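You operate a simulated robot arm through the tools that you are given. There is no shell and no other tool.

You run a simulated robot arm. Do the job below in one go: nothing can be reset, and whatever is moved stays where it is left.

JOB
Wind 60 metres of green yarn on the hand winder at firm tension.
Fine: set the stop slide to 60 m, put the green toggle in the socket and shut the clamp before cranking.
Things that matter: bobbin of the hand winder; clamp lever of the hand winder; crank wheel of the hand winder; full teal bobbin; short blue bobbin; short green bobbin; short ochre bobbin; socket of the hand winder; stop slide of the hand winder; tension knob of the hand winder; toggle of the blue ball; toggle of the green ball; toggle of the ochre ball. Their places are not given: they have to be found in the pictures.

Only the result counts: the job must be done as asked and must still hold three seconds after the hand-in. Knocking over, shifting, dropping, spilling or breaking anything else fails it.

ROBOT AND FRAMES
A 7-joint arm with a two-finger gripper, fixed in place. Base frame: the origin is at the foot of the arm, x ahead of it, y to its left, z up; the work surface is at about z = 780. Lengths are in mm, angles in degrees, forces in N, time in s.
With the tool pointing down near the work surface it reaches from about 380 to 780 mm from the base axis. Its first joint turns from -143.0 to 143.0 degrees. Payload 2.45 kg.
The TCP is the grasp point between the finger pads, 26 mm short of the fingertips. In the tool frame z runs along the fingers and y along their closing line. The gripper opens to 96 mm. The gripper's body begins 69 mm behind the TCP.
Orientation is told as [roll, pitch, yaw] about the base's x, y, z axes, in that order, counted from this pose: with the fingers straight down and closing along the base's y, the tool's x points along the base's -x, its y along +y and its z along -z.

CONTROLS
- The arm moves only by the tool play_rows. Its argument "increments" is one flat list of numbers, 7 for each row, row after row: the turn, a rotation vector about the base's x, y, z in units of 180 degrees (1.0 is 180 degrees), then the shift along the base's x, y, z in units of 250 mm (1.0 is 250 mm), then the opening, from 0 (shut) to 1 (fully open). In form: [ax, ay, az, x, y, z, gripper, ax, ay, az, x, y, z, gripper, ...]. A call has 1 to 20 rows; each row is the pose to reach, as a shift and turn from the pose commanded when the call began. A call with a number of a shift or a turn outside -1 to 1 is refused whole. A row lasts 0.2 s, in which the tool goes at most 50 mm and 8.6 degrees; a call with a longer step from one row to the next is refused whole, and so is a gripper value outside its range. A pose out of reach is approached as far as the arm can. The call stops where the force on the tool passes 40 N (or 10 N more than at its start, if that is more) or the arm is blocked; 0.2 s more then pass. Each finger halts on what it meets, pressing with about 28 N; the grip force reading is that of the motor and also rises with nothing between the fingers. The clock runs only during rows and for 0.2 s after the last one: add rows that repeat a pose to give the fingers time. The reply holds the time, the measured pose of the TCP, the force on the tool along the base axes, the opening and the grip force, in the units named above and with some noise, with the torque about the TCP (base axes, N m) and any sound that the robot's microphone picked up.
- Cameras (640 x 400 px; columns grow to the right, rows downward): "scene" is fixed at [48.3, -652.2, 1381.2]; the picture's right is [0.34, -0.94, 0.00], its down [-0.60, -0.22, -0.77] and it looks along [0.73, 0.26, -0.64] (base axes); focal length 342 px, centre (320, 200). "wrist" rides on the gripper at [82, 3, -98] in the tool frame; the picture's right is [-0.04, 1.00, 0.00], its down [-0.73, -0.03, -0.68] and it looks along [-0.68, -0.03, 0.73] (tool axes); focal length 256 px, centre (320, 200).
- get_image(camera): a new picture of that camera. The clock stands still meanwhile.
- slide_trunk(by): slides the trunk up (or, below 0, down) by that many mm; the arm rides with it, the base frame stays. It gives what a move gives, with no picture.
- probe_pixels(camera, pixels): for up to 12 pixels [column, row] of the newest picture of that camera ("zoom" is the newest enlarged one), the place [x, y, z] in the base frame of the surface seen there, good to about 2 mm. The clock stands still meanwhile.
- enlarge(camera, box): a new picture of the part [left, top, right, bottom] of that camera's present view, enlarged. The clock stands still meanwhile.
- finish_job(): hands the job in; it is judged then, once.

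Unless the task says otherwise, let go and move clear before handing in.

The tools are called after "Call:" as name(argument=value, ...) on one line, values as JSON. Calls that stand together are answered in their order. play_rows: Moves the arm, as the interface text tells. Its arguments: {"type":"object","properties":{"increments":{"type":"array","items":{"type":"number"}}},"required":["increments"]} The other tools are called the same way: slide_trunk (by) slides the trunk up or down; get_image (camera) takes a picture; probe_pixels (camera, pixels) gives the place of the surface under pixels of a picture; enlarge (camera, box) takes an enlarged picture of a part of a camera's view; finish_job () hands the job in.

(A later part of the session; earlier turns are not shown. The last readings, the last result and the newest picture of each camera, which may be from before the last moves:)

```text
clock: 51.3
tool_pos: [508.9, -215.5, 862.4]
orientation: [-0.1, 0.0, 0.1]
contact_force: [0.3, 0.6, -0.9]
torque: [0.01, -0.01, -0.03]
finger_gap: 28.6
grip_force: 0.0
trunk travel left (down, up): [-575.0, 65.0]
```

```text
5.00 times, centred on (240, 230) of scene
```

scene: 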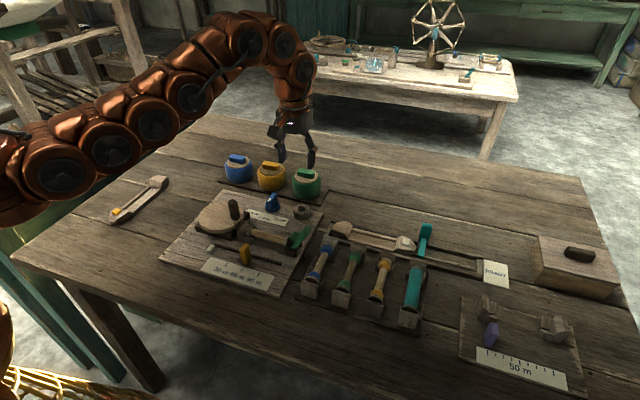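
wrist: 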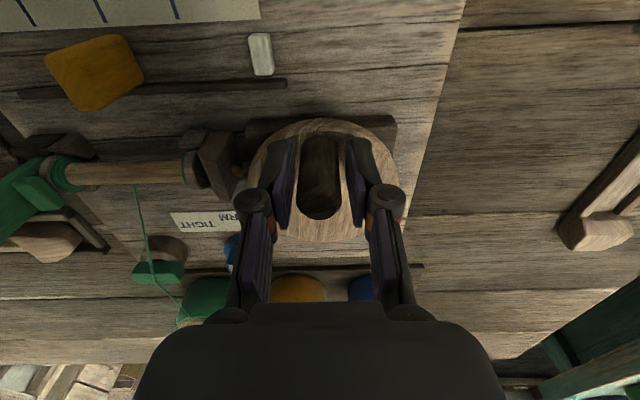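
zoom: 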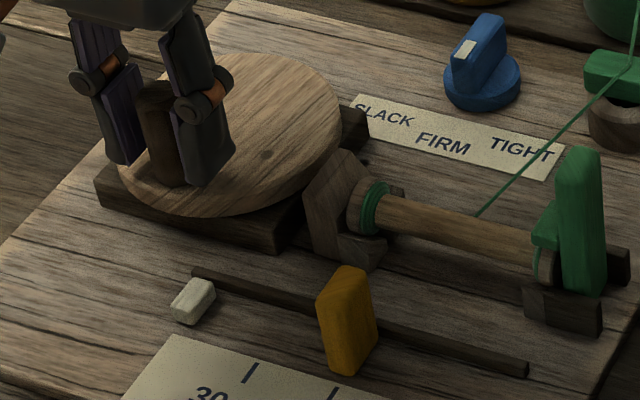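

With the fingers open the force is zero. I'll probe the handle's top edges at this position to refine the circle.

Call:
enlarge(camera="wrist", box=[270, 110, 370, 230])

Call:
probe_pixels(camera="wrist", pixels=[[305, 200], [335, 200], [320, 190], [320, 215], [320, 205], [310, 212], [330, 212], [303, 180], [339, 180], [320, 170], [320, 145], [320, 120]])

```text
3.33 times, centred on (320, 170) of wrist
```

zoom: 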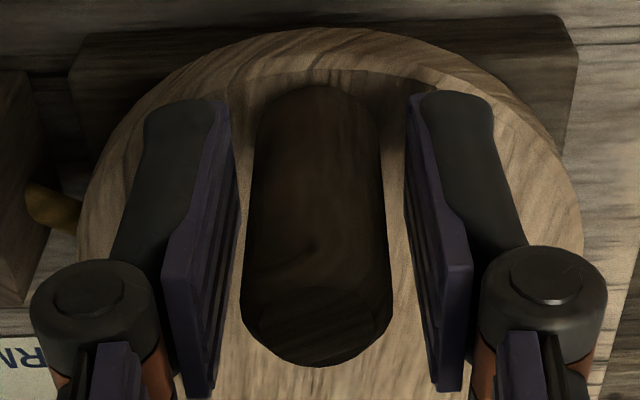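

```text
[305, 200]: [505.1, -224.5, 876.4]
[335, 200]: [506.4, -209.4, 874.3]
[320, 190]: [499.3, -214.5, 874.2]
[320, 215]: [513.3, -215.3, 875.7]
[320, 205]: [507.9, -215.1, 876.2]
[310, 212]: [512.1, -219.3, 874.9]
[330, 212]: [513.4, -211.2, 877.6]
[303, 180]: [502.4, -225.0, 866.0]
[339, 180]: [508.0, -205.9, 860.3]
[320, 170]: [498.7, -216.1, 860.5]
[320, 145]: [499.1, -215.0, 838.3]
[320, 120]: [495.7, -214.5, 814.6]
```

The handle is at about (509, −215.4), so the circle is centre (548, −214) with R≈39.3. I'll regrip more lightly, wind 90° more and release, all in one call.

Call:
play_rows(increments=[0, 0, 0, 0, 0, 0, 0.2, 0, 0, 0, 0, 0, 0, 0.2, 0, 0, 0, 0.0013, 0.0274, 0, 0.2, 0, 0, 0, 0.0074, 0.0541, 0, 0.2, 0, 0, 0, 0.018, 0.0794, 0, 0.2, 0, 0, 0, 0.0329, 0.1024, 0, 0.2, 0, 0, 0, 0.0515, 0.1225, 0, 0.2, 0, 0, 0, 0.0733, 0.1391, 0, 0.2, 0, 0, 0, 0.0977, 0.1516, 0, 0.2, 0, 0, 0, 0.1239, 0.1597, 0, 0.2, 0, 0, 0, 0.151, 0.1631, 0, 0.2])

Call:
get_image(camera="wrist")

Call:
enlarge(camera="scene", box=[190, 200, 290, 280])

```text
clock: 53.7
tool_pos: [546.4, -175.3, 861.9]
orientation: [0.0, 0.0, -0.1]
contact_force: [0.6, -10.2, 8.6]
torque: [-0.31, 0.61, -0.01]
finger_gap: 21.6
grip_force: 44.7
trunk travel left (down, up): [-575.0, 65.0]
```

```text
taken
```

wrist: 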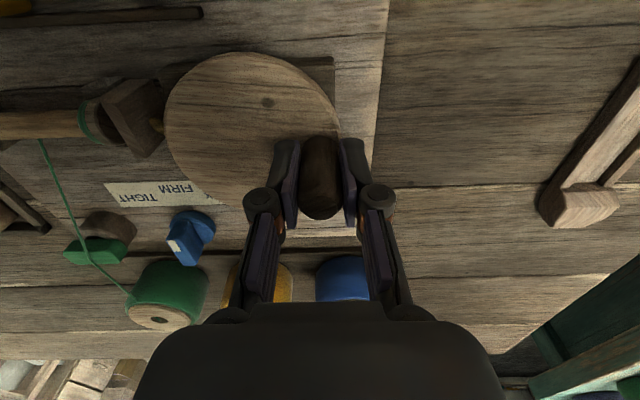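

```text
5.00 times, centred on (240, 240) of scene
```

zoom: 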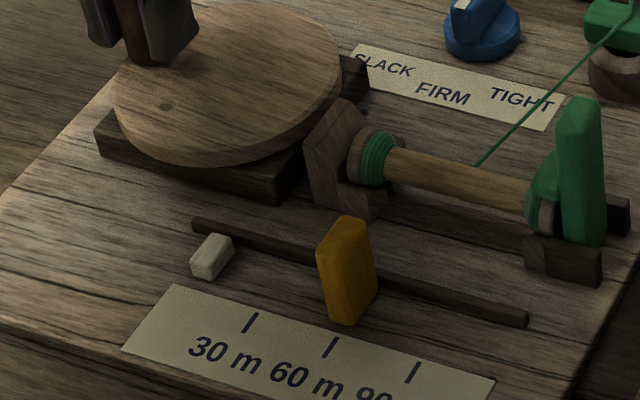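

The arc went smoothly (forces ≤10 N) and the runner is now at (212,256), about 80 px from the slide. I'll continue 180° clockwise.

Call:
play_rows(increments=[0, 0, 0, 0.0274, -0.0034, 0, 0.2, 0, 0, 0, 0.0541, -0.0094, 0, 0.2, 0, 0, 0, 0.0794, -0.019, 0, 0.2, 0, 0, 0, 0.1024, -0.0329, 0, 0.2, 0, 0, 0, 0.1225, -0.0515, 0, 0.2, 0, 0, 0, 0.1391, -0.0733, 0, 0.2, 0, 0, 0, 0.1516, -0.0977, 0, 0.2, 0, 0, 0, 0.1597, -0.1239, 0, 0.2, 0, 0, 0, 0.1631, -0.151, 0, 0.2, 0, 0, 0, 0.1618, -0.1784, 0, 0.2, 0, 0, 0, 0.1557, -0.2051, 0, 0.2, 0, 0, 0, 0.1451, -0.2304, 0, 0.2, 0, 0, 0, 0.1302, -0.2534, 0, 0.2, 0, 0, 0, 0.1116, -0.2735, 0, 0.2, 0, 0, 0, 0.0898, -0.2901, 0, 0.2, 0, 0, 0, 0.0654, -0.3026, 0, 0.2, 0, 0, 0, 0.0392, -0.3107, 0, 0.2, 0, 0, 0, 0.0121, -0.3142, 0, 0.2])

Call:
get_image(camera="wrist")

Call:
enlarge(camera="scene", box=[190, 200, 290, 280])

```text
clock: 57.5
tool_pos: [548.3, -254.6, 860.3]
orientation: [0.0, 0.1, -0.1]
contact_force: [-0.8, -31.4, 22.8]
torque: [-0.7, 0.39, -0.03]
finger_gap: 21.2
grip_force: 45.1
trunk travel left (down, up): [-575.0, 65.0]
```

```text
taken
```

wrist: 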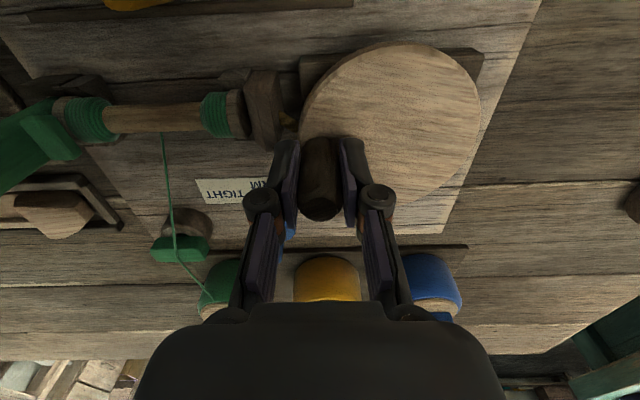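

```text
5.00 times, centred on (240, 240) of scene
```

zoom: 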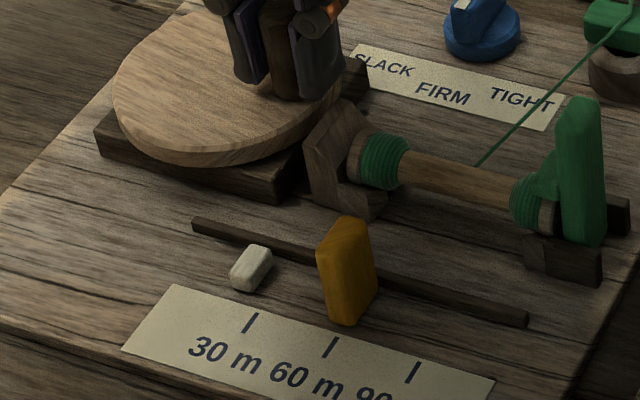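

One full turn is done. The runner is at (252,268) with its right edge about 44 px from the slide's left edge, so about 200° remain. I'll regrip at this position to relax the −31 N side force.

Call:
play_rows(increments=[0, 0, 0, 0, 0, 0, 0.32, 0, 0, 0, 0, 0, 0, 0.32, 0, 0, 0, 0, 0, 0, 0.32])

Call:
get_image(camera="wrist")

Call:
probe_pixels(camera="wrist", pixels=[[305, 200], [335, 200], [320, 190], [320, 215], [302, 180], [339, 180], [320, 170], [320, 150]])

Call:
enlarge(camera="scene", box=[210, 220, 270, 268])

```text
clock: 58.3
tool_pos: [549.5, -253.0, 861.5]
orientation: [0.1, -0.1, 0.0]
contact_force: [0.4, 0.1, 0.7]
torque: [0.0, 0.02, 0.0]
finger_gap: 30.8
grip_force: 0.1
trunk travel left (down, up): [-575.0, 65.0]
```

```text
taken
```

wrist: 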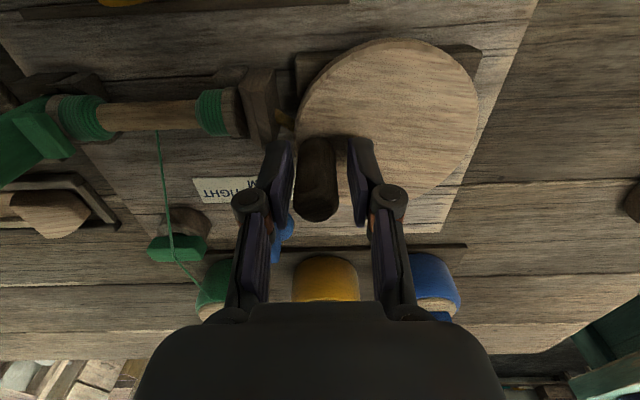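

```text
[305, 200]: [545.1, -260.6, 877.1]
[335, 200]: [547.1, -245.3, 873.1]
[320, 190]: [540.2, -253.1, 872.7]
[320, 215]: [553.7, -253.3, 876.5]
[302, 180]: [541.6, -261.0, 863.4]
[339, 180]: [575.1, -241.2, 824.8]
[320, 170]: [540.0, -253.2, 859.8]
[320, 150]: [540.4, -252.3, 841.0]
```

```text
8.33 times, centred on (240, 244) of scene
```

zoom: 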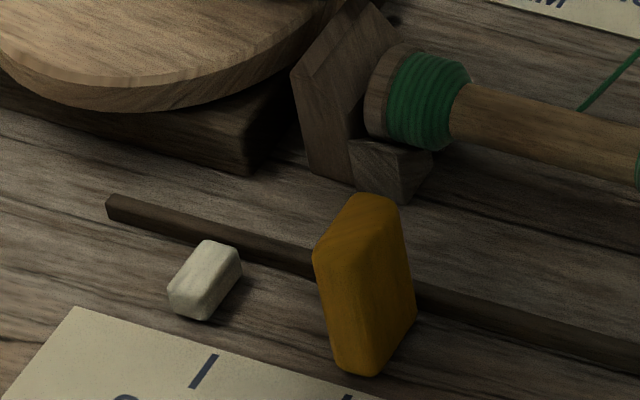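

The handle is free at about (550, −254.2) and the circle refines to centre (548.8, −214.6), R≈39.7. I'll regrip and wind 90° more with a small z compensation.

Call:
play_rows(increments=[0, 0, 0, 0.002, -0.004, 0, 0.32, 0, 0, 0, 0.002, -0.004, 0, 0.2, 0, 0, 0, 0.002, -0.004, 0, 0.2, 0, 0, 0, -0.0256, -0.0024, -0.0005, 0.2, 0, 0, 0, -0.0526, 0.004, -0.001, 0.2, 0, 0, 0, -0.078, 0.0149, -0.0015, 0.2, 0, 0, 0, -0.1011, 0.0301, -0.002, 0.2, 0, 0, 0, -0.1213, 0.0491, -0.0025, 0.2, 0, 0, 0, -0.1378, 0.0713, -0.003, 0.2, 0, 0, 0, -0.1503, 0.096, -0.0035, 0.2, 0, 0, 0, -0.1582, 0.1225, -0.004, 0.2, 0, 0, 0, -0.1614, 0.15, -0.004, 0.2])

Call:
enlarge(camera="scene", box=[210, 220, 270, 268])

Call:
get_image(camera="wrist")

```text
clock: 60.9
tool_pos: [510.1, -215.7, 860.2]
orientation: [0.0, 0.1, 0.0]
contact_force: [0.6, 0.5, -0.5]
torque: [-0.01, -0.01, 0.01]
finger_gap: 19.1
grip_force: 0.0
trunk travel left (down, up): [-575.0, 65.0]
```

```text
8.33 times, centred on (240, 244) of scene
```

zoom: 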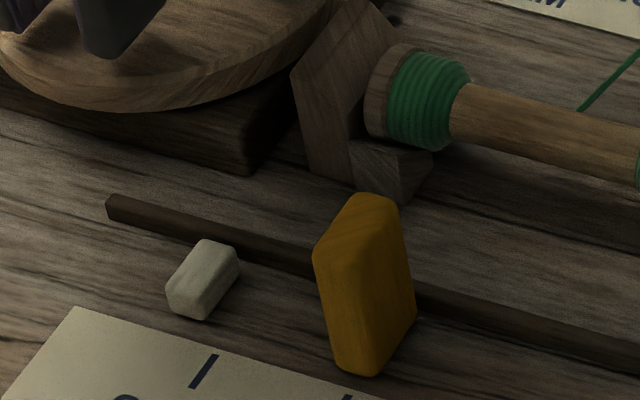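

```text
taken
```

wrist: 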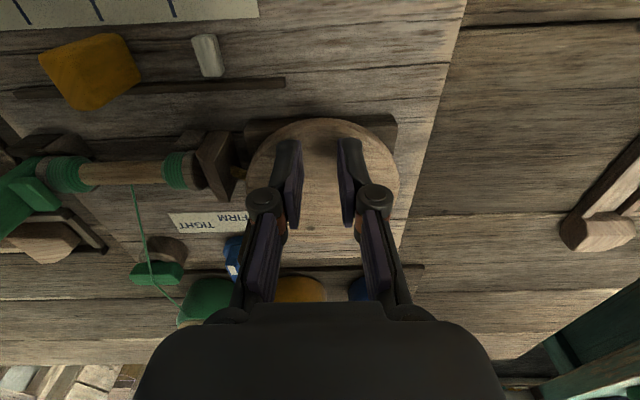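

The fingers slipped off the handle (gap 19.1, no force) because the light grip could not drag it, and the runner stayed at (200,280). I'll rise and find the handle again.

Call:
play_rows(increments=[0, 0, 0, 0, 0, 0.1, 0.3, 0, 0, 0, 0, 0, 0.25, 0.4, 0, 0, 0, 0, 0, 0.4, 0.6, 0, 0, 0, 0.03, 0, 0.45, 1, 0, 0, 0, 0.03, 0, 0.45, 1])

Call:
get_image(camera="wrist")

Call:
enlarge(camera="scene", box=[180, 180, 300, 276])

```text
clock: 62.1
tool_pos: [515.4, -213.5, 973.3]
orientation: [0.0, -0.1, -0.2]
contact_force: [-0.2, 0.2, -0.3]
torque: [-0.02, 0.01, 0.01]
finger_gap: 96.2
grip_force: 0.1
trunk travel left (down, up): [-575.0, 65.0]
```

```text
taken
```

wrist: 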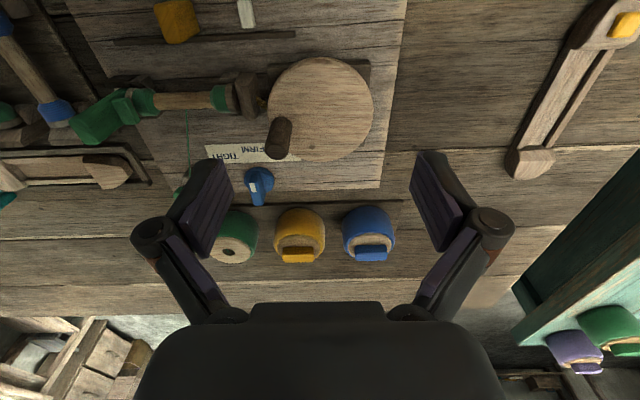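

```text
4.17 times, centred on (240, 228) of scene
```

zoom: 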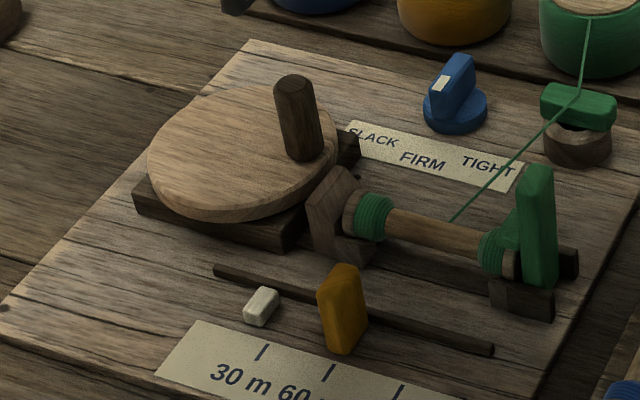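

The handle is still near its start place at (278,140) and everything else is in order. I'll probe the handle's position.

Call:
enlarge(camera="wrist", box=[240, 90, 340, 180])

Call:
probe_pixels(camera="wrist", pixels=[[265, 150], [288, 150], [276, 145], [276, 157], [283, 120], [276, 138], [291, 135], [283, 130]])

```text
4.44 times, centred on (290, 135) of wrist
```

zoom: 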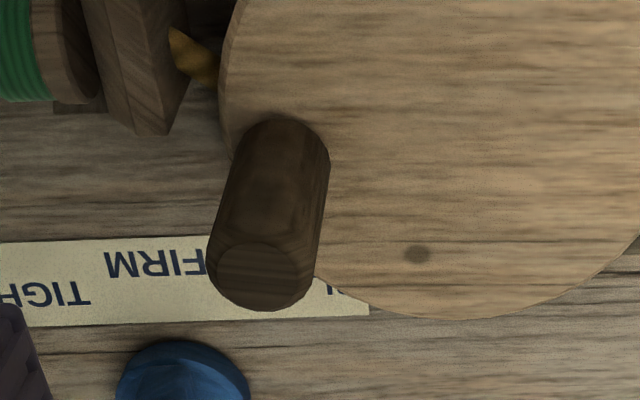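

```text
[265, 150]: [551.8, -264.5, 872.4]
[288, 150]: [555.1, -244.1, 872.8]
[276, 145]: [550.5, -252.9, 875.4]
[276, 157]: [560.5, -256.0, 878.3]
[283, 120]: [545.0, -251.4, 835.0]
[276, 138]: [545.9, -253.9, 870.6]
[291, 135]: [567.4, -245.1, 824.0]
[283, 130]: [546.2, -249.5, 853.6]
```

The handle is now at about (555.5, −254). I'll go back over it, descend, and grip it firmly this time.

Call:
play_rows(increments=[0, 0, 0, 0.05, -0.05, -0.05, 0.8, 0, 0, 0, 0.1, -0.1, -0.1, 0.6, 0, 0, 0, 0.156, -0.158, -0.15, 0.42, 0, 0, 0, 0.156, -0.158, -0.2, 0.42, 0, 0, 0, 0.156, -0.158, -0.2, 0.42, 0, 0, 0, 0.156, -0.158, -0.32, 0.42, 0, 0, 0, 0.156, -0.158, -0.447, 0.42, 0, 0, 0, 0.156, -0.158, -0.447, 0.42, 0, 0, 0, 0.156, -0.158, -0.447, 0.42])

Call:
get_image(camera="wrist")

Call:
probe_pixels(camera="wrist", pixels=[[320, 170], [320, 150], [305, 200], [335, 200], [320, 210], [320, 200], [304, 180], [337, 180]])

```text
clock: 64.1
tool_pos: [556.6, -254.9, 860.5]
orientation: [0.0, 0.0, -0.1]
contact_force: [-0.2, -0.5, -0.2]
torque: [0.02, 0.0, 0.02]
finger_gap: 40.3
grip_force: 0.1
trunk travel left (down, up): [-575.0, 65.0]
```

```text
taken
```

wrist: 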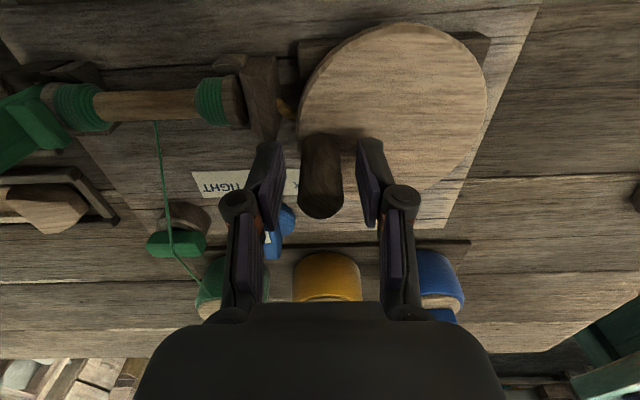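

```text
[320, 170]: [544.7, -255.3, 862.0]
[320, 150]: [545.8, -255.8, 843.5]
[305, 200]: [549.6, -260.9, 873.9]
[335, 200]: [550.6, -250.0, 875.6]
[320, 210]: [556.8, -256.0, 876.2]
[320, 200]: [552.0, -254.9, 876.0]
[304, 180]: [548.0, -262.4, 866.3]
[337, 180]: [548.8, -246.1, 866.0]
```

The handle is centred between the fingers. I'll close firmly (target 0.05) and confirm the grip.

Call:
play_rows(increments=[0, 0, 0, 0, 0, 0, 0.25, 0, 0, 0, 0, 0, 0, 0.1, 0, 0, 0, 0, 0, 0, 0.05, 0, 0, 0, 0, 0, 0, 0.05])

```text
clock: 65.1
tool_pos: [555.3, -254.5, 860.2]
orientation: [0.0, 0.0, -0.1]
contact_force: [0.2, 1.6, -1.1]
torque: [0.04, -0.09, -0.01]
finger_gap: 20.8
grip_force: 45.0
trunk travel left (down, up): [-575.0, 65.0]
```

The grip is good (20.8 mm, 45 N, small forces). I'll wind about 100° clockwise with the firm grip.

Call:
play_rows(increments=[0, 0, 0, -0.0276, -0.0022, -0.0004, 0.05, 0, 0, 0, -0.0552, 0.0004, -0.0008, 0.05, 0, 0, 0, -0.0818, 0.0077, -0.0012, 0.05, 0, 0, 0, -0.1068, 0.0196, -0.0016, 0.05, 0, 0, 0, -0.1294, 0.0356, -0.002, 0.05, 0, 0, 0, -0.1488, 0.0553, -0.0024, 0.05, 0, 0, 0, -0.1646, 0.0781, -0.0028, 0.05, 0, 0, 0, -0.1761, 0.1033, -0.0032, 0.05, 0, 0, 0, -0.183, 0.1301, -0.0036, 0.05, 0, 0, 0, -0.1853, 0.1577, -0.004, 0.05])

Call:
enlarge(camera="scene", box=[210, 220, 270, 268])

Call:
get_image(camera="wrist")

```text
clock: 67.3
tool_pos: [510.4, -216.2, 860.6]
orientation: [0.1, 0.0, -0.1]
contact_force: [8.4, 0.0, 8.1]
torque: [-0.07, -0.71, -0.02]
finger_gap: 21.3
grip_force: 45.1
trunk travel left (down, up): [-575.0, 65.0]
```

```text
8.33 times, centred on (240, 244) of scene
```

zoom: 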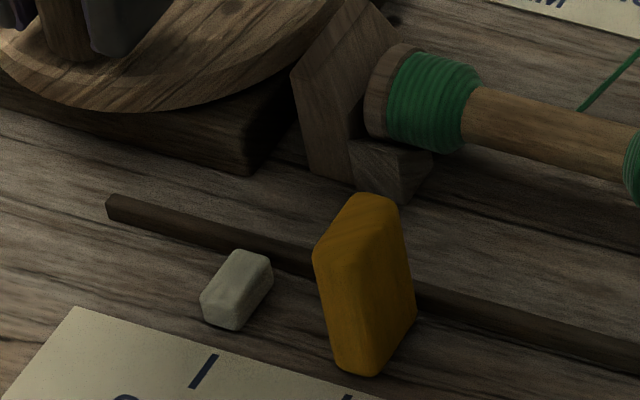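

```text
taken
```

wrist: 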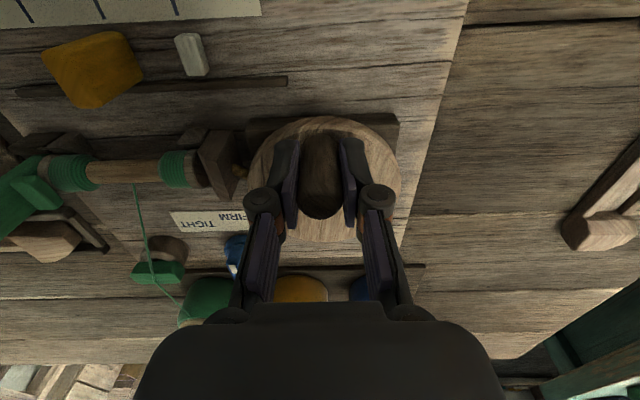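

The arc went well and the runner is now at (237,290). I'll probe the remaining gap to the slide.

Call:
probe_pixels(camera="zoom", pixels=[[255, 262], [262, 280], [235, 255], [225, 295], [205, 305], [240, 320], [325, 300], [340, 290], [340, 350], [320, 265]])

Call:
probe_pixels(camera="wrist", pixels=[[178, 50], [190, 50], [201, 50], [190, 70], [205, 70], [136, 60], [142, 75], [130, 95], [192, 36]])

```text
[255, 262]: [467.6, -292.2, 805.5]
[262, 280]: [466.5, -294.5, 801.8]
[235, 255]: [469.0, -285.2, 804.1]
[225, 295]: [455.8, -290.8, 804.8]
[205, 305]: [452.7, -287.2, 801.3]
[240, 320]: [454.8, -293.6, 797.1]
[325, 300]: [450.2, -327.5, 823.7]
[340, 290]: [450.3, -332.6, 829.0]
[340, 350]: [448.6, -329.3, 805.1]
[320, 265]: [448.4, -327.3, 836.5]
```

```text
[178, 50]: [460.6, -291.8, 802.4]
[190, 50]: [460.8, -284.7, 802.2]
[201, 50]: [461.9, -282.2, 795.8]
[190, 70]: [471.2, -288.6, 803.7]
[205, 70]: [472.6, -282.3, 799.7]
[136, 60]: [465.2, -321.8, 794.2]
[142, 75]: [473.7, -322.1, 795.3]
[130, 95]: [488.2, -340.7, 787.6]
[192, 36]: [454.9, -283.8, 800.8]
```

The runner's leading edge is at y≈−294.5 and the slide's near face at −322: 27.5 mm left, at 39.4 mm per turn (30 m per turn), so about 265°. I'll wind 180° now, then finish slowly.

Call:
play_rows(increments=[0, 0, 0, 0.0026, 0.0276, 0.0002, 0.05, 0, 0, 0, 0.01, 0.0542, 0.0004, 0.05, 0, 0, 0, 0.0218, 0.0792, 0.0006, 0.05, 0, 0, 0, 0.0379, 0.1018, 0.0008, 0.05, 0, 0, 0, 0.0576, 0.1212, 0.001, 0.05, 0, 0, 0, 0.0804, 0.137, 0.0012, 0.05, 0, 0, 0, 0.1055, 0.1485, 0.0014, 0.05, 0, 0, 0, 0.1323, 0.1554, 0.0016, 0.05, 0, 0, 0, 0.1599, 0.1577, 0.0018, 0.05, 0, 0, 0, 0.1875, 0.1551, 0.002, 0.05, 0, 0, 0, 0.2142, 0.1477, 0.0022, 0.05, 0, 0, 0, 0.2392, 0.1358, 0.0024, 0.05, 0, 0, 0, 0.2617, 0.1198, 0.0026, 0.05, 0, 0, 0, 0.2812, 0.1001, 0.0028, 0.05, 0, 0, 0, 0.2969, 0.0773, 0.003, 0.05, 0, 0, 0, 0.3084, 0.0522, 0.003, 0.05, 0, 0, 0, 0.3154, 0.0254, 0.003, 0.05, 0, 0, 0, 0.3176, -0.0022, 0.003, 0.05])

Call:
enlarge(camera="scene", box=[210, 220, 270, 268])

Call:
get_image(camera="wrist")

```text
clock: 71.1
tool_pos: [590.6, -217.8, 860.8]
orientation: [0.0, 0.1, -0.1]
contact_force: [18.7, -2.2, 0.3]
torque: [-0.02, -1.38, 0.0]
finger_gap: 20.8
grip_force: 44.9
trunk travel left (down, up): [-575.0, 65.0]
```

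```text
8.33 times, centred on (240, 244) of scene
```

zoom: 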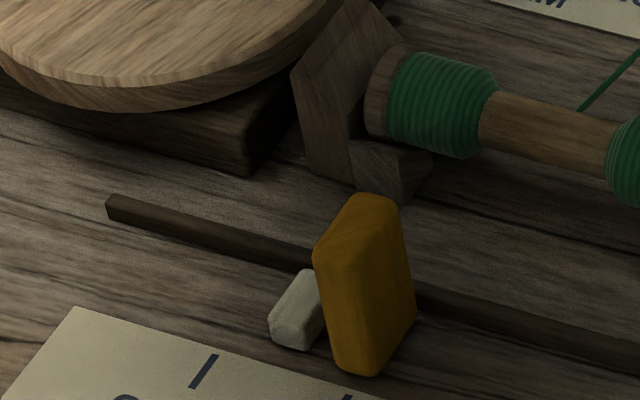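

```text
taken
```

wrist: 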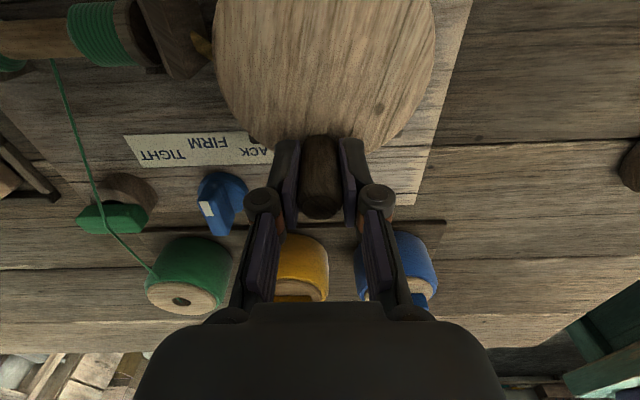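

The runner is now at (297,310), close to the slide. I'll probe the remaining gap before the last part.

Call:
probe_pixels(camera="zoom", pixels=[[300, 272], [312, 285], [285, 310], [272, 320], [300, 345], [290, 330], [345, 350], [330, 320], [325, 300], [345, 230]])

```text
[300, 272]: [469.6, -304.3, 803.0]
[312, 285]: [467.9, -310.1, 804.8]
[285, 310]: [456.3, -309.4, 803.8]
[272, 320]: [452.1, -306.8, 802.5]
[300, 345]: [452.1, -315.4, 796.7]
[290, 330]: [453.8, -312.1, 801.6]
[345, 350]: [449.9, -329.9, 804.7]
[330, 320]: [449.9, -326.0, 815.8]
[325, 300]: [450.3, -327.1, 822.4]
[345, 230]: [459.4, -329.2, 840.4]
```

About 7 to 8 mm remain, which is about 70 to 80°. I'll wind 60° more in 5° steps with a slight correction for the x force, then recheck.

Call:
play_rows(increments=[0, 0, 0, 0.0033, -0.0138, 0, 0.05, 0, 0, 0, 0.0014, -0.0276, 0, 0.05, 0, 0, 0, -0.0022, -0.041, 0, 0.05, 0, 0, 0, -0.007, -0.0542, 0, 0.05, 0, 0, 0, -0.0124, -0.067, 0, 0.05, 0, 0, 0, -0.0193, -0.0792, 0, 0.05, 0, 0, 0, -0.0274, -0.0909, 0, 0.05, 0, 0, 0, -0.0364, -0.1018, 0, 0.05, 0, 0, 0, -0.0463, -0.112, 0, 0.05, 0, 0, 0, -0.0571, -0.1212, 0, 0.05, 0, 0, 0, -0.0686, -0.1296, 0, 0.05, 0, 0, 0, -0.0804, -0.137, 0, 0.05])

Call:
enlarge(camera="scene", box=[210, 220, 270, 268])

Call:
get_image(camera="wrist")

```text
clock: 73.7
tool_pos: [568.8, -251.1, 859.7]
orientation: [0.2, 0.1, 0.1]
contact_force: [-3.5, 5.2, -15.4]
torque: [0.17, 0.21, 0.02]
finger_gap: 20.6
grip_force: 44.9
trunk travel left (down, up): [-575.0, 65.0]
```

```text
8.33 times, centred on (240, 244) of scene
```

zoom: 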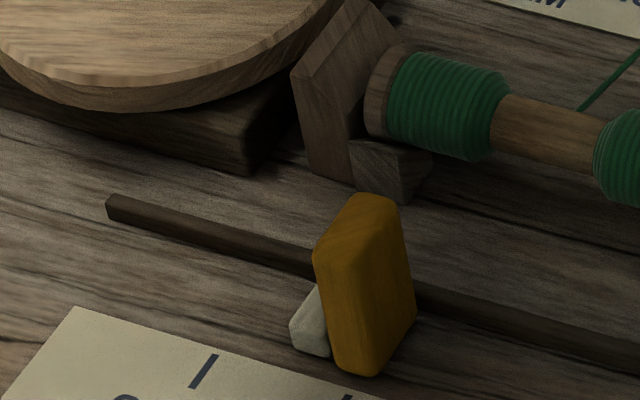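

```text
taken
```

wrist: 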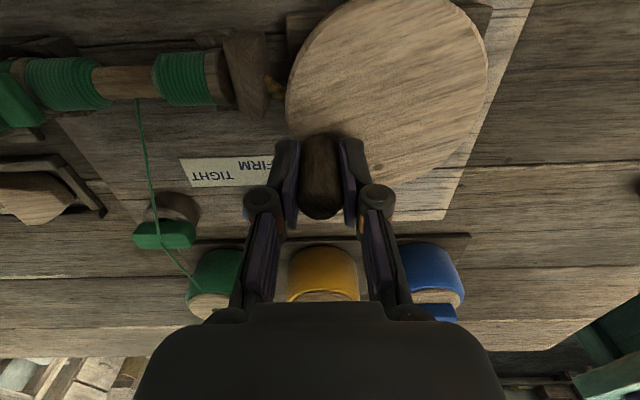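

The runner is almost at the slide. I'll creep 20° further in 2.5° steps and listen for the stop.

Call:
play_rows(increments=[0, 0, 0, -0.0061, -0.0032, 0, 0.05, 0, 0, 0, -0.0123, -0.0063, 0, 0.05, 0, 0, 0, -0.0187, -0.009, 0, 0.05, 0, 0, 0, -0.0252, -0.0115, 0, 0.05, 0, 0, 0, -0.0318, -0.0137, 0, 0.05, 0, 0, 0, -0.0384, -0.0156, 0, 0.05, 0, 0, 0, -0.0452, -0.0172, 0, 0.05, 0, 0, 0, -0.052, -0.0185, 0, 0.05])

Call:
enlarge(camera="scene", box=[210, 220, 270, 268])

Call:
get_image(camera="wrist")

```text
clock: 75.5
tool_pos: [557.9, -253.7, 861.2]
orientation: [-0.2, -0.1, 0.1]
contact_force: [26.0, 13.7, -11.7]
torque: [0.25, -0.02, -0.01]
finger_gap: 20.9
grip_force: 45.3
trunk travel left (down, up): [-575.0, 65.0]
```

```text
8.33 times, centred on (240, 244) of scene
```

zoom: 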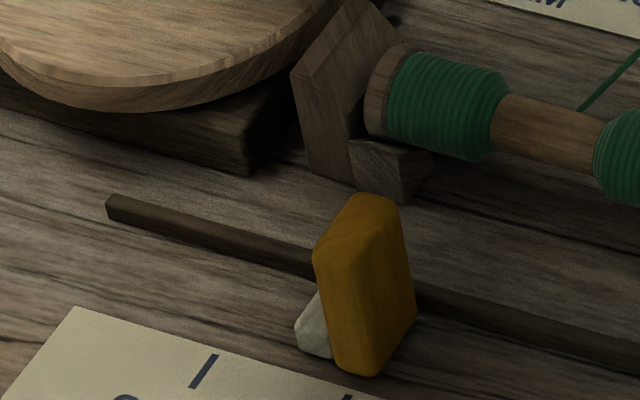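

```text
taken
```

wrist: 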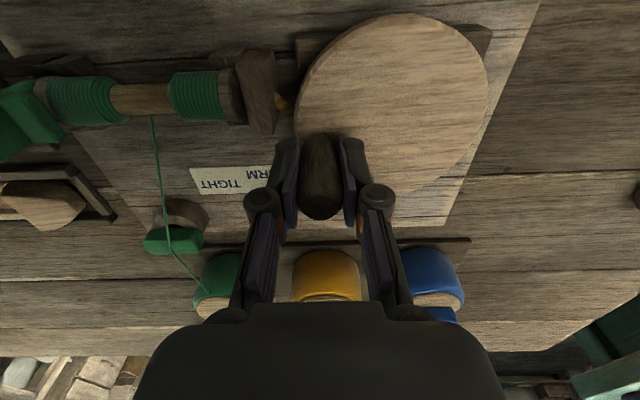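

The tool feels +26 N against the motion and the runner touches the slide at (313,330), so the stop seems reached. I'll nudge a little further to make sure it is firmly at the stop.

Call:
play_rows(increments=[0, 0, 0, -0.004, -0.0008, 0, 0.05, 0, 0, 0, -0.008, -0.0015, 0, 0.05, 0, 0, 0, -0.012, -0.002, 0, 0.05, 0, 0, 0, -0.012, -0.002, 0, 0.05])

Call:
enlarge(camera="scene", box=[210, 220, 270, 268])

```text
clock: 76.0
tool_pos: [559.0, -254.0, 860.5]
orientation: [0.1, -0.5, -0.2]
contact_force: [18.5, 10.7, -16.2]
torque: [0.31, -1.4, 0.01]
finger_gap: 20.9
grip_force: 44.9
trunk travel left (down, up): [-575.0, 65.0]
stopped in row 2: the force on the tool passed its limit at 42 N (the readings are from after the stop); the commanded pose is now the measured one
```

```text
8.33 times, centred on (240, 244) of scene
```

zoom: 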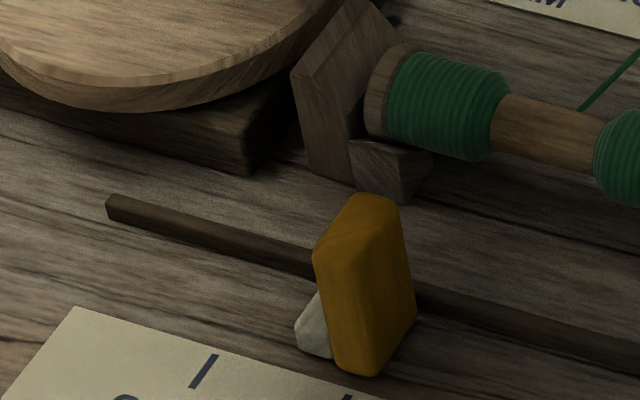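

The crank is blocked solid at 42 N with the runner against the slide. I'll release the handle, rise, and look at the slide against the 60 m tick from straight above its line.

Call:
play_rows(increments=[0, 0, 0, 0, 0, 0, 0.25, 0, 0, 0, 0, 0, 0, 0.42, 0, 0, 0, 0, 0, 0, 0.42, 0, 0, 0, 0, 0, 0.12, 0.42, 0, 0, 0, 0, 0, 0.25, 0.42, 0, 0, 0, -0.1, -0.1, 0.32, 0.6, 0, 0, 0, -0.2, -0.2, 0.32, 0.8, 0, 0, 0, -0.3, -0.3, 0.32, 1, 0, 0, 0, -0.38, -0.312, 0.32, 1, 0, 0, 0, -0.38, -0.312, 0.32, 1, 0, 0, 0, -0.38, -0.312, 0.32, 1])

Call:
get_image(camera="wrist")

Call:
enlarge(camera="wrist", box=[250, 0, 400, 110])

Call:
enlarge(camera="scene", box=[180, 180, 300, 276])

```text
clock: 78.3
tool_pos: [461.2, -333.0, 939.9]
orientation: [-0.1, -0.4, -0.1]
contact_force: [-0.1, 0.2, 0.2]
torque: [0.0, -0.03, 0.0]
finger_gap: 96.0
grip_force: 0.0
trunk travel left (down, up): [-575.0, 65.0]
```

```text
taken
```

wrist: 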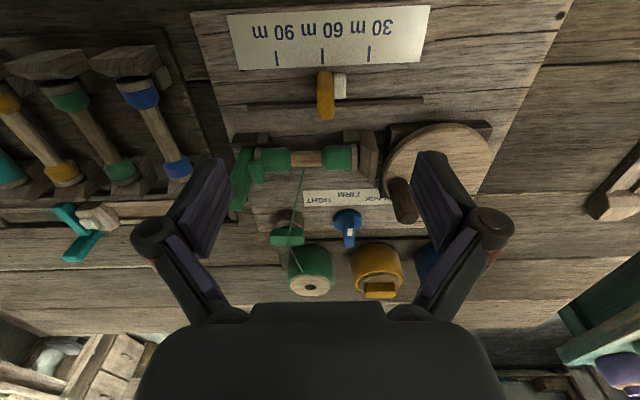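

```text
3.64 times, centred on (325, 55) of wrist
```

zoom: 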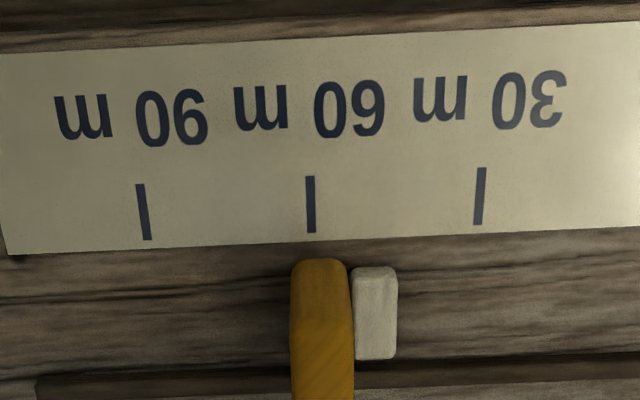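

```text
4.17 times, centred on (240, 228) of scene
```

zoom: 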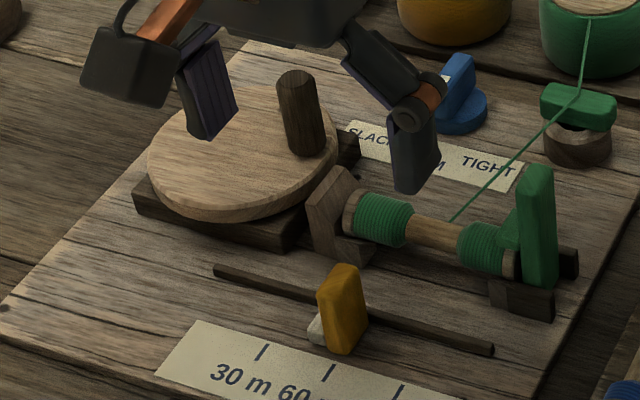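

In the zoom the tab's foot centre (320,262) lies about 6 px to the 30 m side of the extended 60 m tick line (313,262). That is about 1.5 mm or 1.2 m short, matching the crank stopping about 12° before two turns. I'll correct the slide by about −1.6 mm, so I'm hovering over the tab first.

Call:
play_rows(increments=[0, 0.0022, 0, -0.008, 0.01, -0.1, 0.8, 0, 0.0022, 0, -0.008, 0.014, -0.2, 0.6, 0, 0.0022, 0, -0.008, 0.014, -0.3, 0.36, 0, 0.0022, 0, -0.008, 0.014, -0.3, 0.36, 0, 0.0022, 0, -0.008, 0.014, -0.3, 0.36, 0, 0.0022, 0, -0.008, 0.014, -0.3, 0.36])

Call:
get_image(camera="wrist")

Call:
enlarge(camera="wrist", box=[240, 60, 400, 180])

```text
clock: 79.8
tool_pos: [460.0, -328.4, 866.1]
orientation: [-0.1, 0.0, 0.0]
contact_force: [-1.2, 0.8, 0.1]
torque: [0.0, -0.01, 0.01]
finger_gap: 34.4
grip_force: 0.2
trunk travel left (down, up): [-575.0, 65.0]
```

```text
taken
```

wrist: 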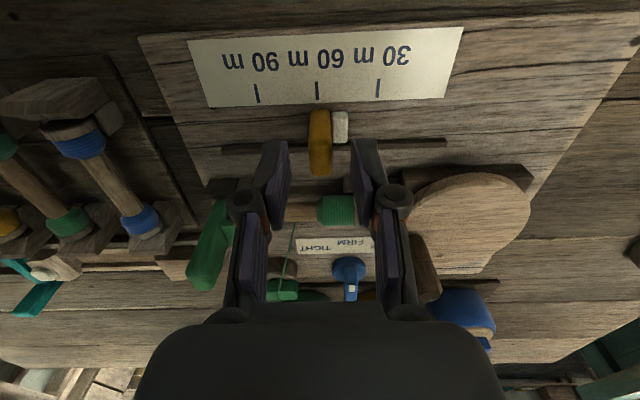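

```text
3.33 times, centred on (320, 120) of wrist
```

zoom: 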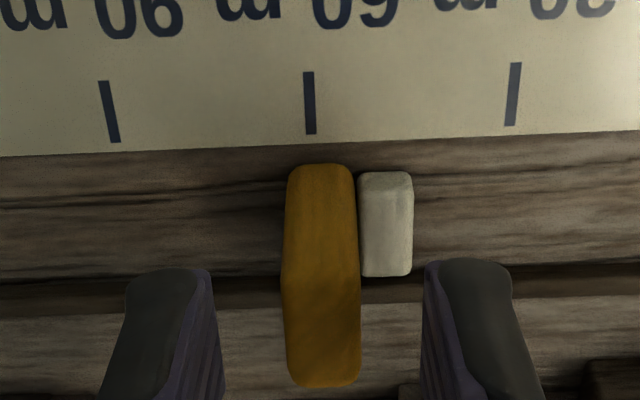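

The tab foot centre (321,168) is about 8 px, or 1.5 mm, right of the extended tick line (313,168). I'll descend to z≈836, keeping the fingertips above the runner, and close on the tab.

Call:
play_rows(increments=[0, 0, 0, 0, 0, -0.06, 0.36, 0, 0, 0, 0, 0, -0.12, 0.36, 0, 0, 0, 0, 0, -0.12, 0.36, 0, 0, 0, 0, 0, -0.12, 0.2, 0, 0, 0, 0, 0, -0.12, 0.05, 0, 0, 0, 0, 0, -0.12, 0.05, 0, 0, 0, 0, 0, -0.12, 0.05])

Call:
enlarge(camera="wrist", box=[240, 80, 400, 200])

```text
clock: 81.3
tool_pos: [460.2, -328.1, 836.4]
orientation: [0.0, 0.0, 0.0]
contact_force: [-0.7, -1.1, -2.5]
torque: [-0.06, -0.13, 0.16]
finger_gap: 13.9
grip_force: 40.1
trunk travel left (down, up): [-575.0, 65.0]
```

```text
3.33 times, centred on (320, 140) of wrist
```

zoom: 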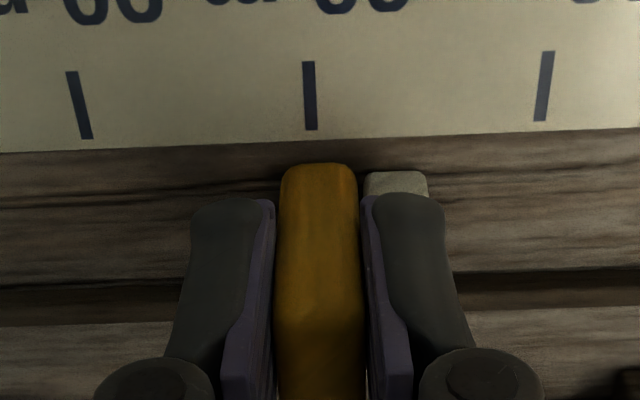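

Closing already drew the tab about 1 mm toward −y: its foot centre is (318,170) against the tick line at 314.5. I'll move 1 mm further and check.

Call:
play_rows(increments=[0, 0, 0, 0, -0.004, 0, 0.05, 0, 0, 0, 0, -0.004, 0, 0.05])

Call:
enlarge(camera="wrist", box=[240, 80, 400, 200])

```text
clock: 82.0
tool_pos: [459.4, -329.1, 836.4]
orientation: [0.0, 0.0, -0.1]
contact_force: [-3.9, 0.8, 0.2]
torque: [0.06, -0.18, 0.12]
finger_gap: 13.7
grip_force: 40.3
trunk travel left (down, up): [-575.0, 65.0]
```

```text
3.33 times, centred on (320, 140) of wrist
```

zoom: 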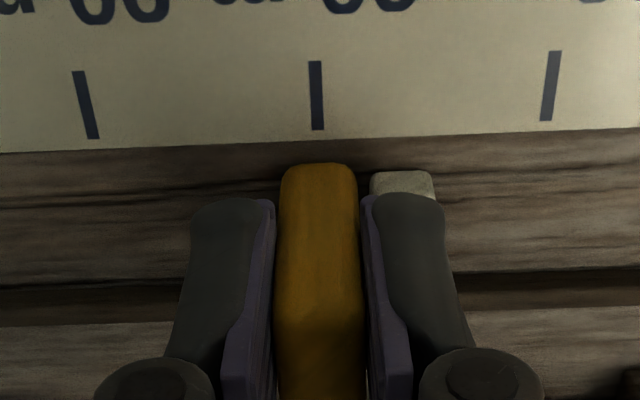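

The tab foot (318,170) is now within about 0.5 mm of the tick line (about 320). I'll release, rise and verify.

Call:
play_rows(increments=[0, 0, 0, 0, 0.001, 0, 0.05, 0, 0, 0, 0, 0.001, 0, 0.2, 0, 0, 0, 0, 0.001, 0, 0.36, 0, 0, 0, 0, 0.001, 0, 0.36, 0, 0, 0, 0, 0.001, 0.12, 0.36, 0, 0, 0, 0, 0.001, 0.12, 0.36, 0, 0, 0, 0, 0.001, 0.12, 0.36])

Call:
enlarge(camera="wrist", box=[240, 60, 400, 180])

```text
clock: 83.5
tool_pos: [459.5, -330.8, 866.7]
orientation: [0.0, 0.0, 0.0]
contact_force: [-0.6, -0.5, -1.0]
torque: [0.01, -0.02, 0.0]
finger_gap: 34.6
grip_force: 0.1
trunk travel left (down, up): [-575.0, 65.0]
```

```text
3.33 times, centred on (320, 120) of wrist
```

zoom: 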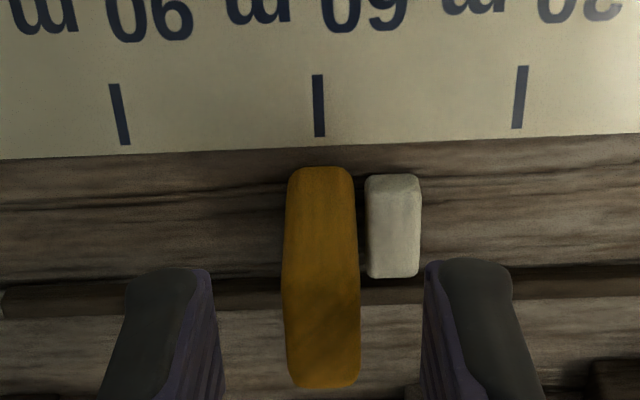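

The tab's foot centre (320.5,172) now coincides with the 60 m tick line (321). The runner has about a 2 mm gap left, so I'll return to the crank handle for the last bit.

Call:
play_rows(increments=[0, 0, 0, 0, 0, 0.15, 0.5, 0, 0, 0, 0, 0, 0.3, 0.8, 0, 0, 0, 0.1, 0.1, 0.4, 1, 0, 0, 0, 0.15, 0.2, 0.45, 1, 0, 0, 0, 0.22, 0.3, 0.45, 1, 0, 0, 0, 0.22, 0.36, 0.45, 1, 0, 0, 0, 0.22, 0.36, 0.45, 1])

Call:
get_image(camera="wrist")

Call:
enlarge(camera="scene", box=[190, 190, 290, 270])

```text
clock: 85.2
tool_pos: [513.6, -240.3, 979.2]
orientation: [-0.1, 0.0, 0.0]
contact_force: [0.2, -0.4, 0.2]
torque: [-0.02, 0.03, 0.0]
finger_gap: 96.0
grip_force: 0.0
trunk travel left (down, up): [-575.0, 65.0]
```

```text
taken
```

wrist: 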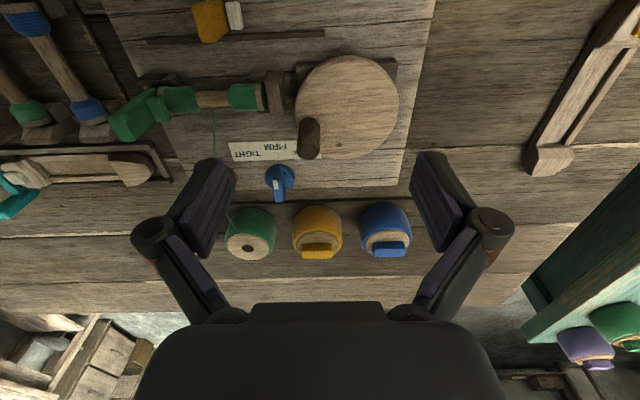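

```text
5.00 times, centred on (240, 230) of scene
```

zoom: 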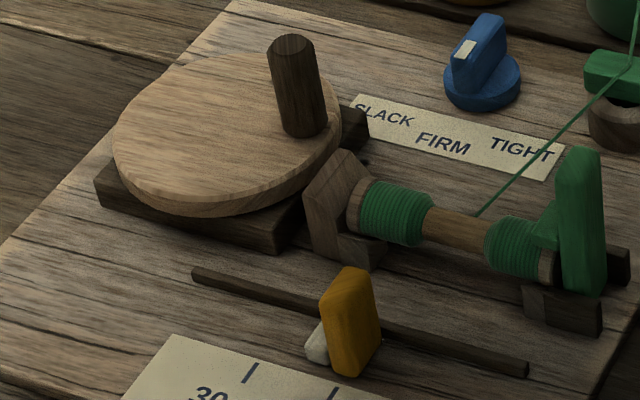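

Call:
probe_pixels(camera="wrist", pixels=[[298, 145], [319, 145], [310, 125], [310, 130], [308, 140], [308, 152], [308, 135], [309, 157]])

Call:
enlarge(camera="wrist", box=[270, 90, 350, 170])

```text
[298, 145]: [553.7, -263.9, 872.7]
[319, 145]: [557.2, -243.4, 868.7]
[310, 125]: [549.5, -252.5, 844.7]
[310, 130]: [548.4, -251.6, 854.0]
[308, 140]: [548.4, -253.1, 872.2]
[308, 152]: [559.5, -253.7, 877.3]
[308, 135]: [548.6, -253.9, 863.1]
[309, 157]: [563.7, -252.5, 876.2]
```

```text
5.00 times, centred on (310, 130) of wrist
```

zoom: 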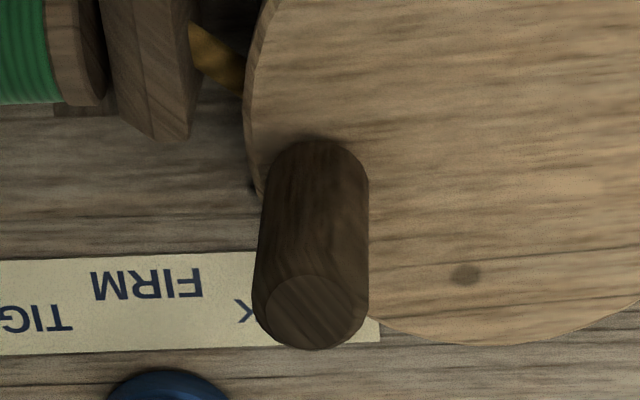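

The handle is at about (558.7, −253.6). I'll descend over it again with half-open fingers.

Call:
play_rows(increments=[0, 0, 0, 0.09, -0.026, -0.1, 0.7, 0, 0, 0, 0.179, -0.053, -0.2, 0.42, 0, 0, 0, 0.179, -0.053, -0.24, 0.42, 0, 0, 0, 0.179, -0.053, -0.24, 0.42, 0, 0, 0, 0.179, -0.053, -0.36, 0.42, 0, 0, 0, 0.179, -0.053, -0.472, 0.42, 0, 0, 0, 0.179, -0.053, -0.472, 0.42, 0, 0, 0, 0.179, -0.053, -0.472, 0.42])

Call:
get_image(camera="wrist")

```text
clock: 87.0
tool_pos: [559.2, -254.6, 862.6]
orientation: [-0.1, 0.1, -0.1]
contact_force: [0.2, -0.4, 0.6]
torque: [0.01, 0.0, -0.01]
finger_gap: 40.4
grip_force: 0.1
trunk travel left (down, up): [-575.0, 65.0]
```

```text
taken
```

wrist: 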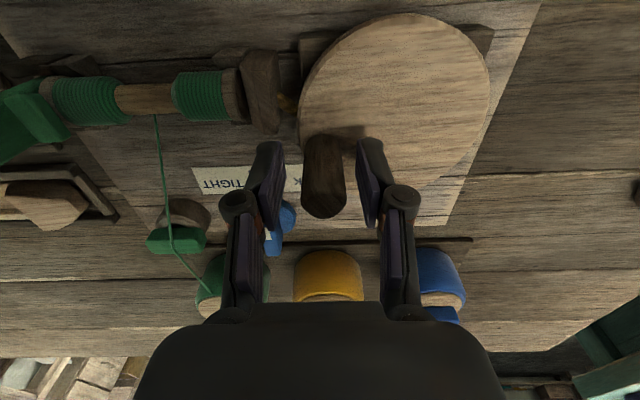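

The handle is centred (323,180). I'll grip firmly, then creep clockwise in 2.5° steps until the stop blocks it.

Call:
play_rows(increments=[0, 0, 0, 0, 0, 0, 0.25, 0, 0, 0, 0, 0, 0, 0.1, 0, 0, 0, 0, 0, 0, 0.05, 0, 0, 0, 0, 0, 0, 0.05, 0, 0, 0, -0.0068, -0.0015, 0, 0.05, 0, 0, 0, -0.0136, -0.0028, 0, 0.05, 0, 0, 0, -0.0204, -0.0037, 0, 0.05, 0, 0, 0, -0.0273, -0.0044, 0, 0.05, 0, 0, 0, -0.0343, -0.0047, 0, 0.05, 0, 0, 0, -0.0412, -0.0048, 0, 0.05, 0, 0, 0, -0.0481, -0.0045, 0, 0.05, 0, 0, 0, -0.055, -0.004, 0, 0.05])

Call:
enlarge(camera="scene", box=[210, 220, 270, 268])

Call:
get_image(camera="wrist")

```text
clock: 89.5
tool_pos: [547.3, -254.5, 861.9]
orientation: [-0.2, -0.2, -0.1]
contact_force: [12.9, 0.3, 8.5]
torque: [0.09, -0.49, 0.02]
finger_gap: 21.2
grip_force: 44.9
trunk travel left (down, up): [-575.0, 65.0]
```

```text
8.33 times, centred on (240, 244) of scene
```

zoom: 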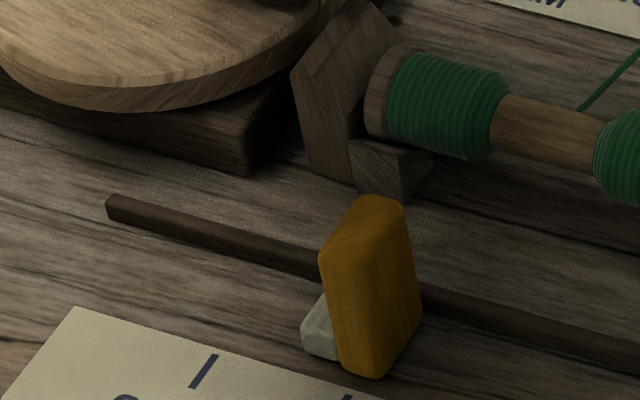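

```text
taken
```

wrist: 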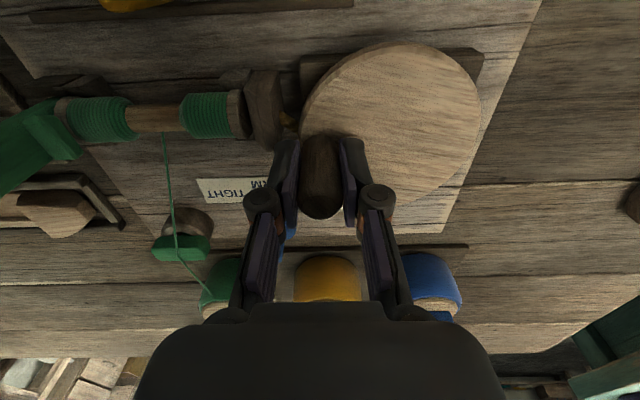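

The crank advanced to x≈547 with a +13 N counterforce, and the runner is up against the slide again. I'll nudge a few more degrees to confirm the stop.

Call:
play_rows(increments=[0, 0, 0, -0.0068, 0.0007, 0, 0.05, 0, 0, 0, -0.0136, 0.0018, 0, 0.05, 0, 0, 0, -0.0204, 0.0032, 0, 0.05])

Call:
enlarge(camera="scene", box=[210, 220, 270, 268])

```text
clock: 90.3
tool_pos: [543.0, -255.4, 860.3]
orientation: [-0.2, -0.2, -0.1]
contact_force: [36.2, -12.2, 9.6]
torque: [-0.31, -1.02, -0.05]
finger_gap: 21.4
grip_force: 45.5
trunk travel left (down, up): [-575.0, 65.0]
```

```text
8.33 times, centred on (240, 244) of scene
```

zoom: 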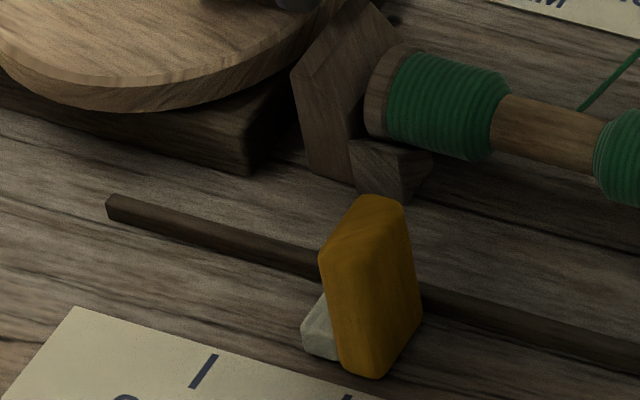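

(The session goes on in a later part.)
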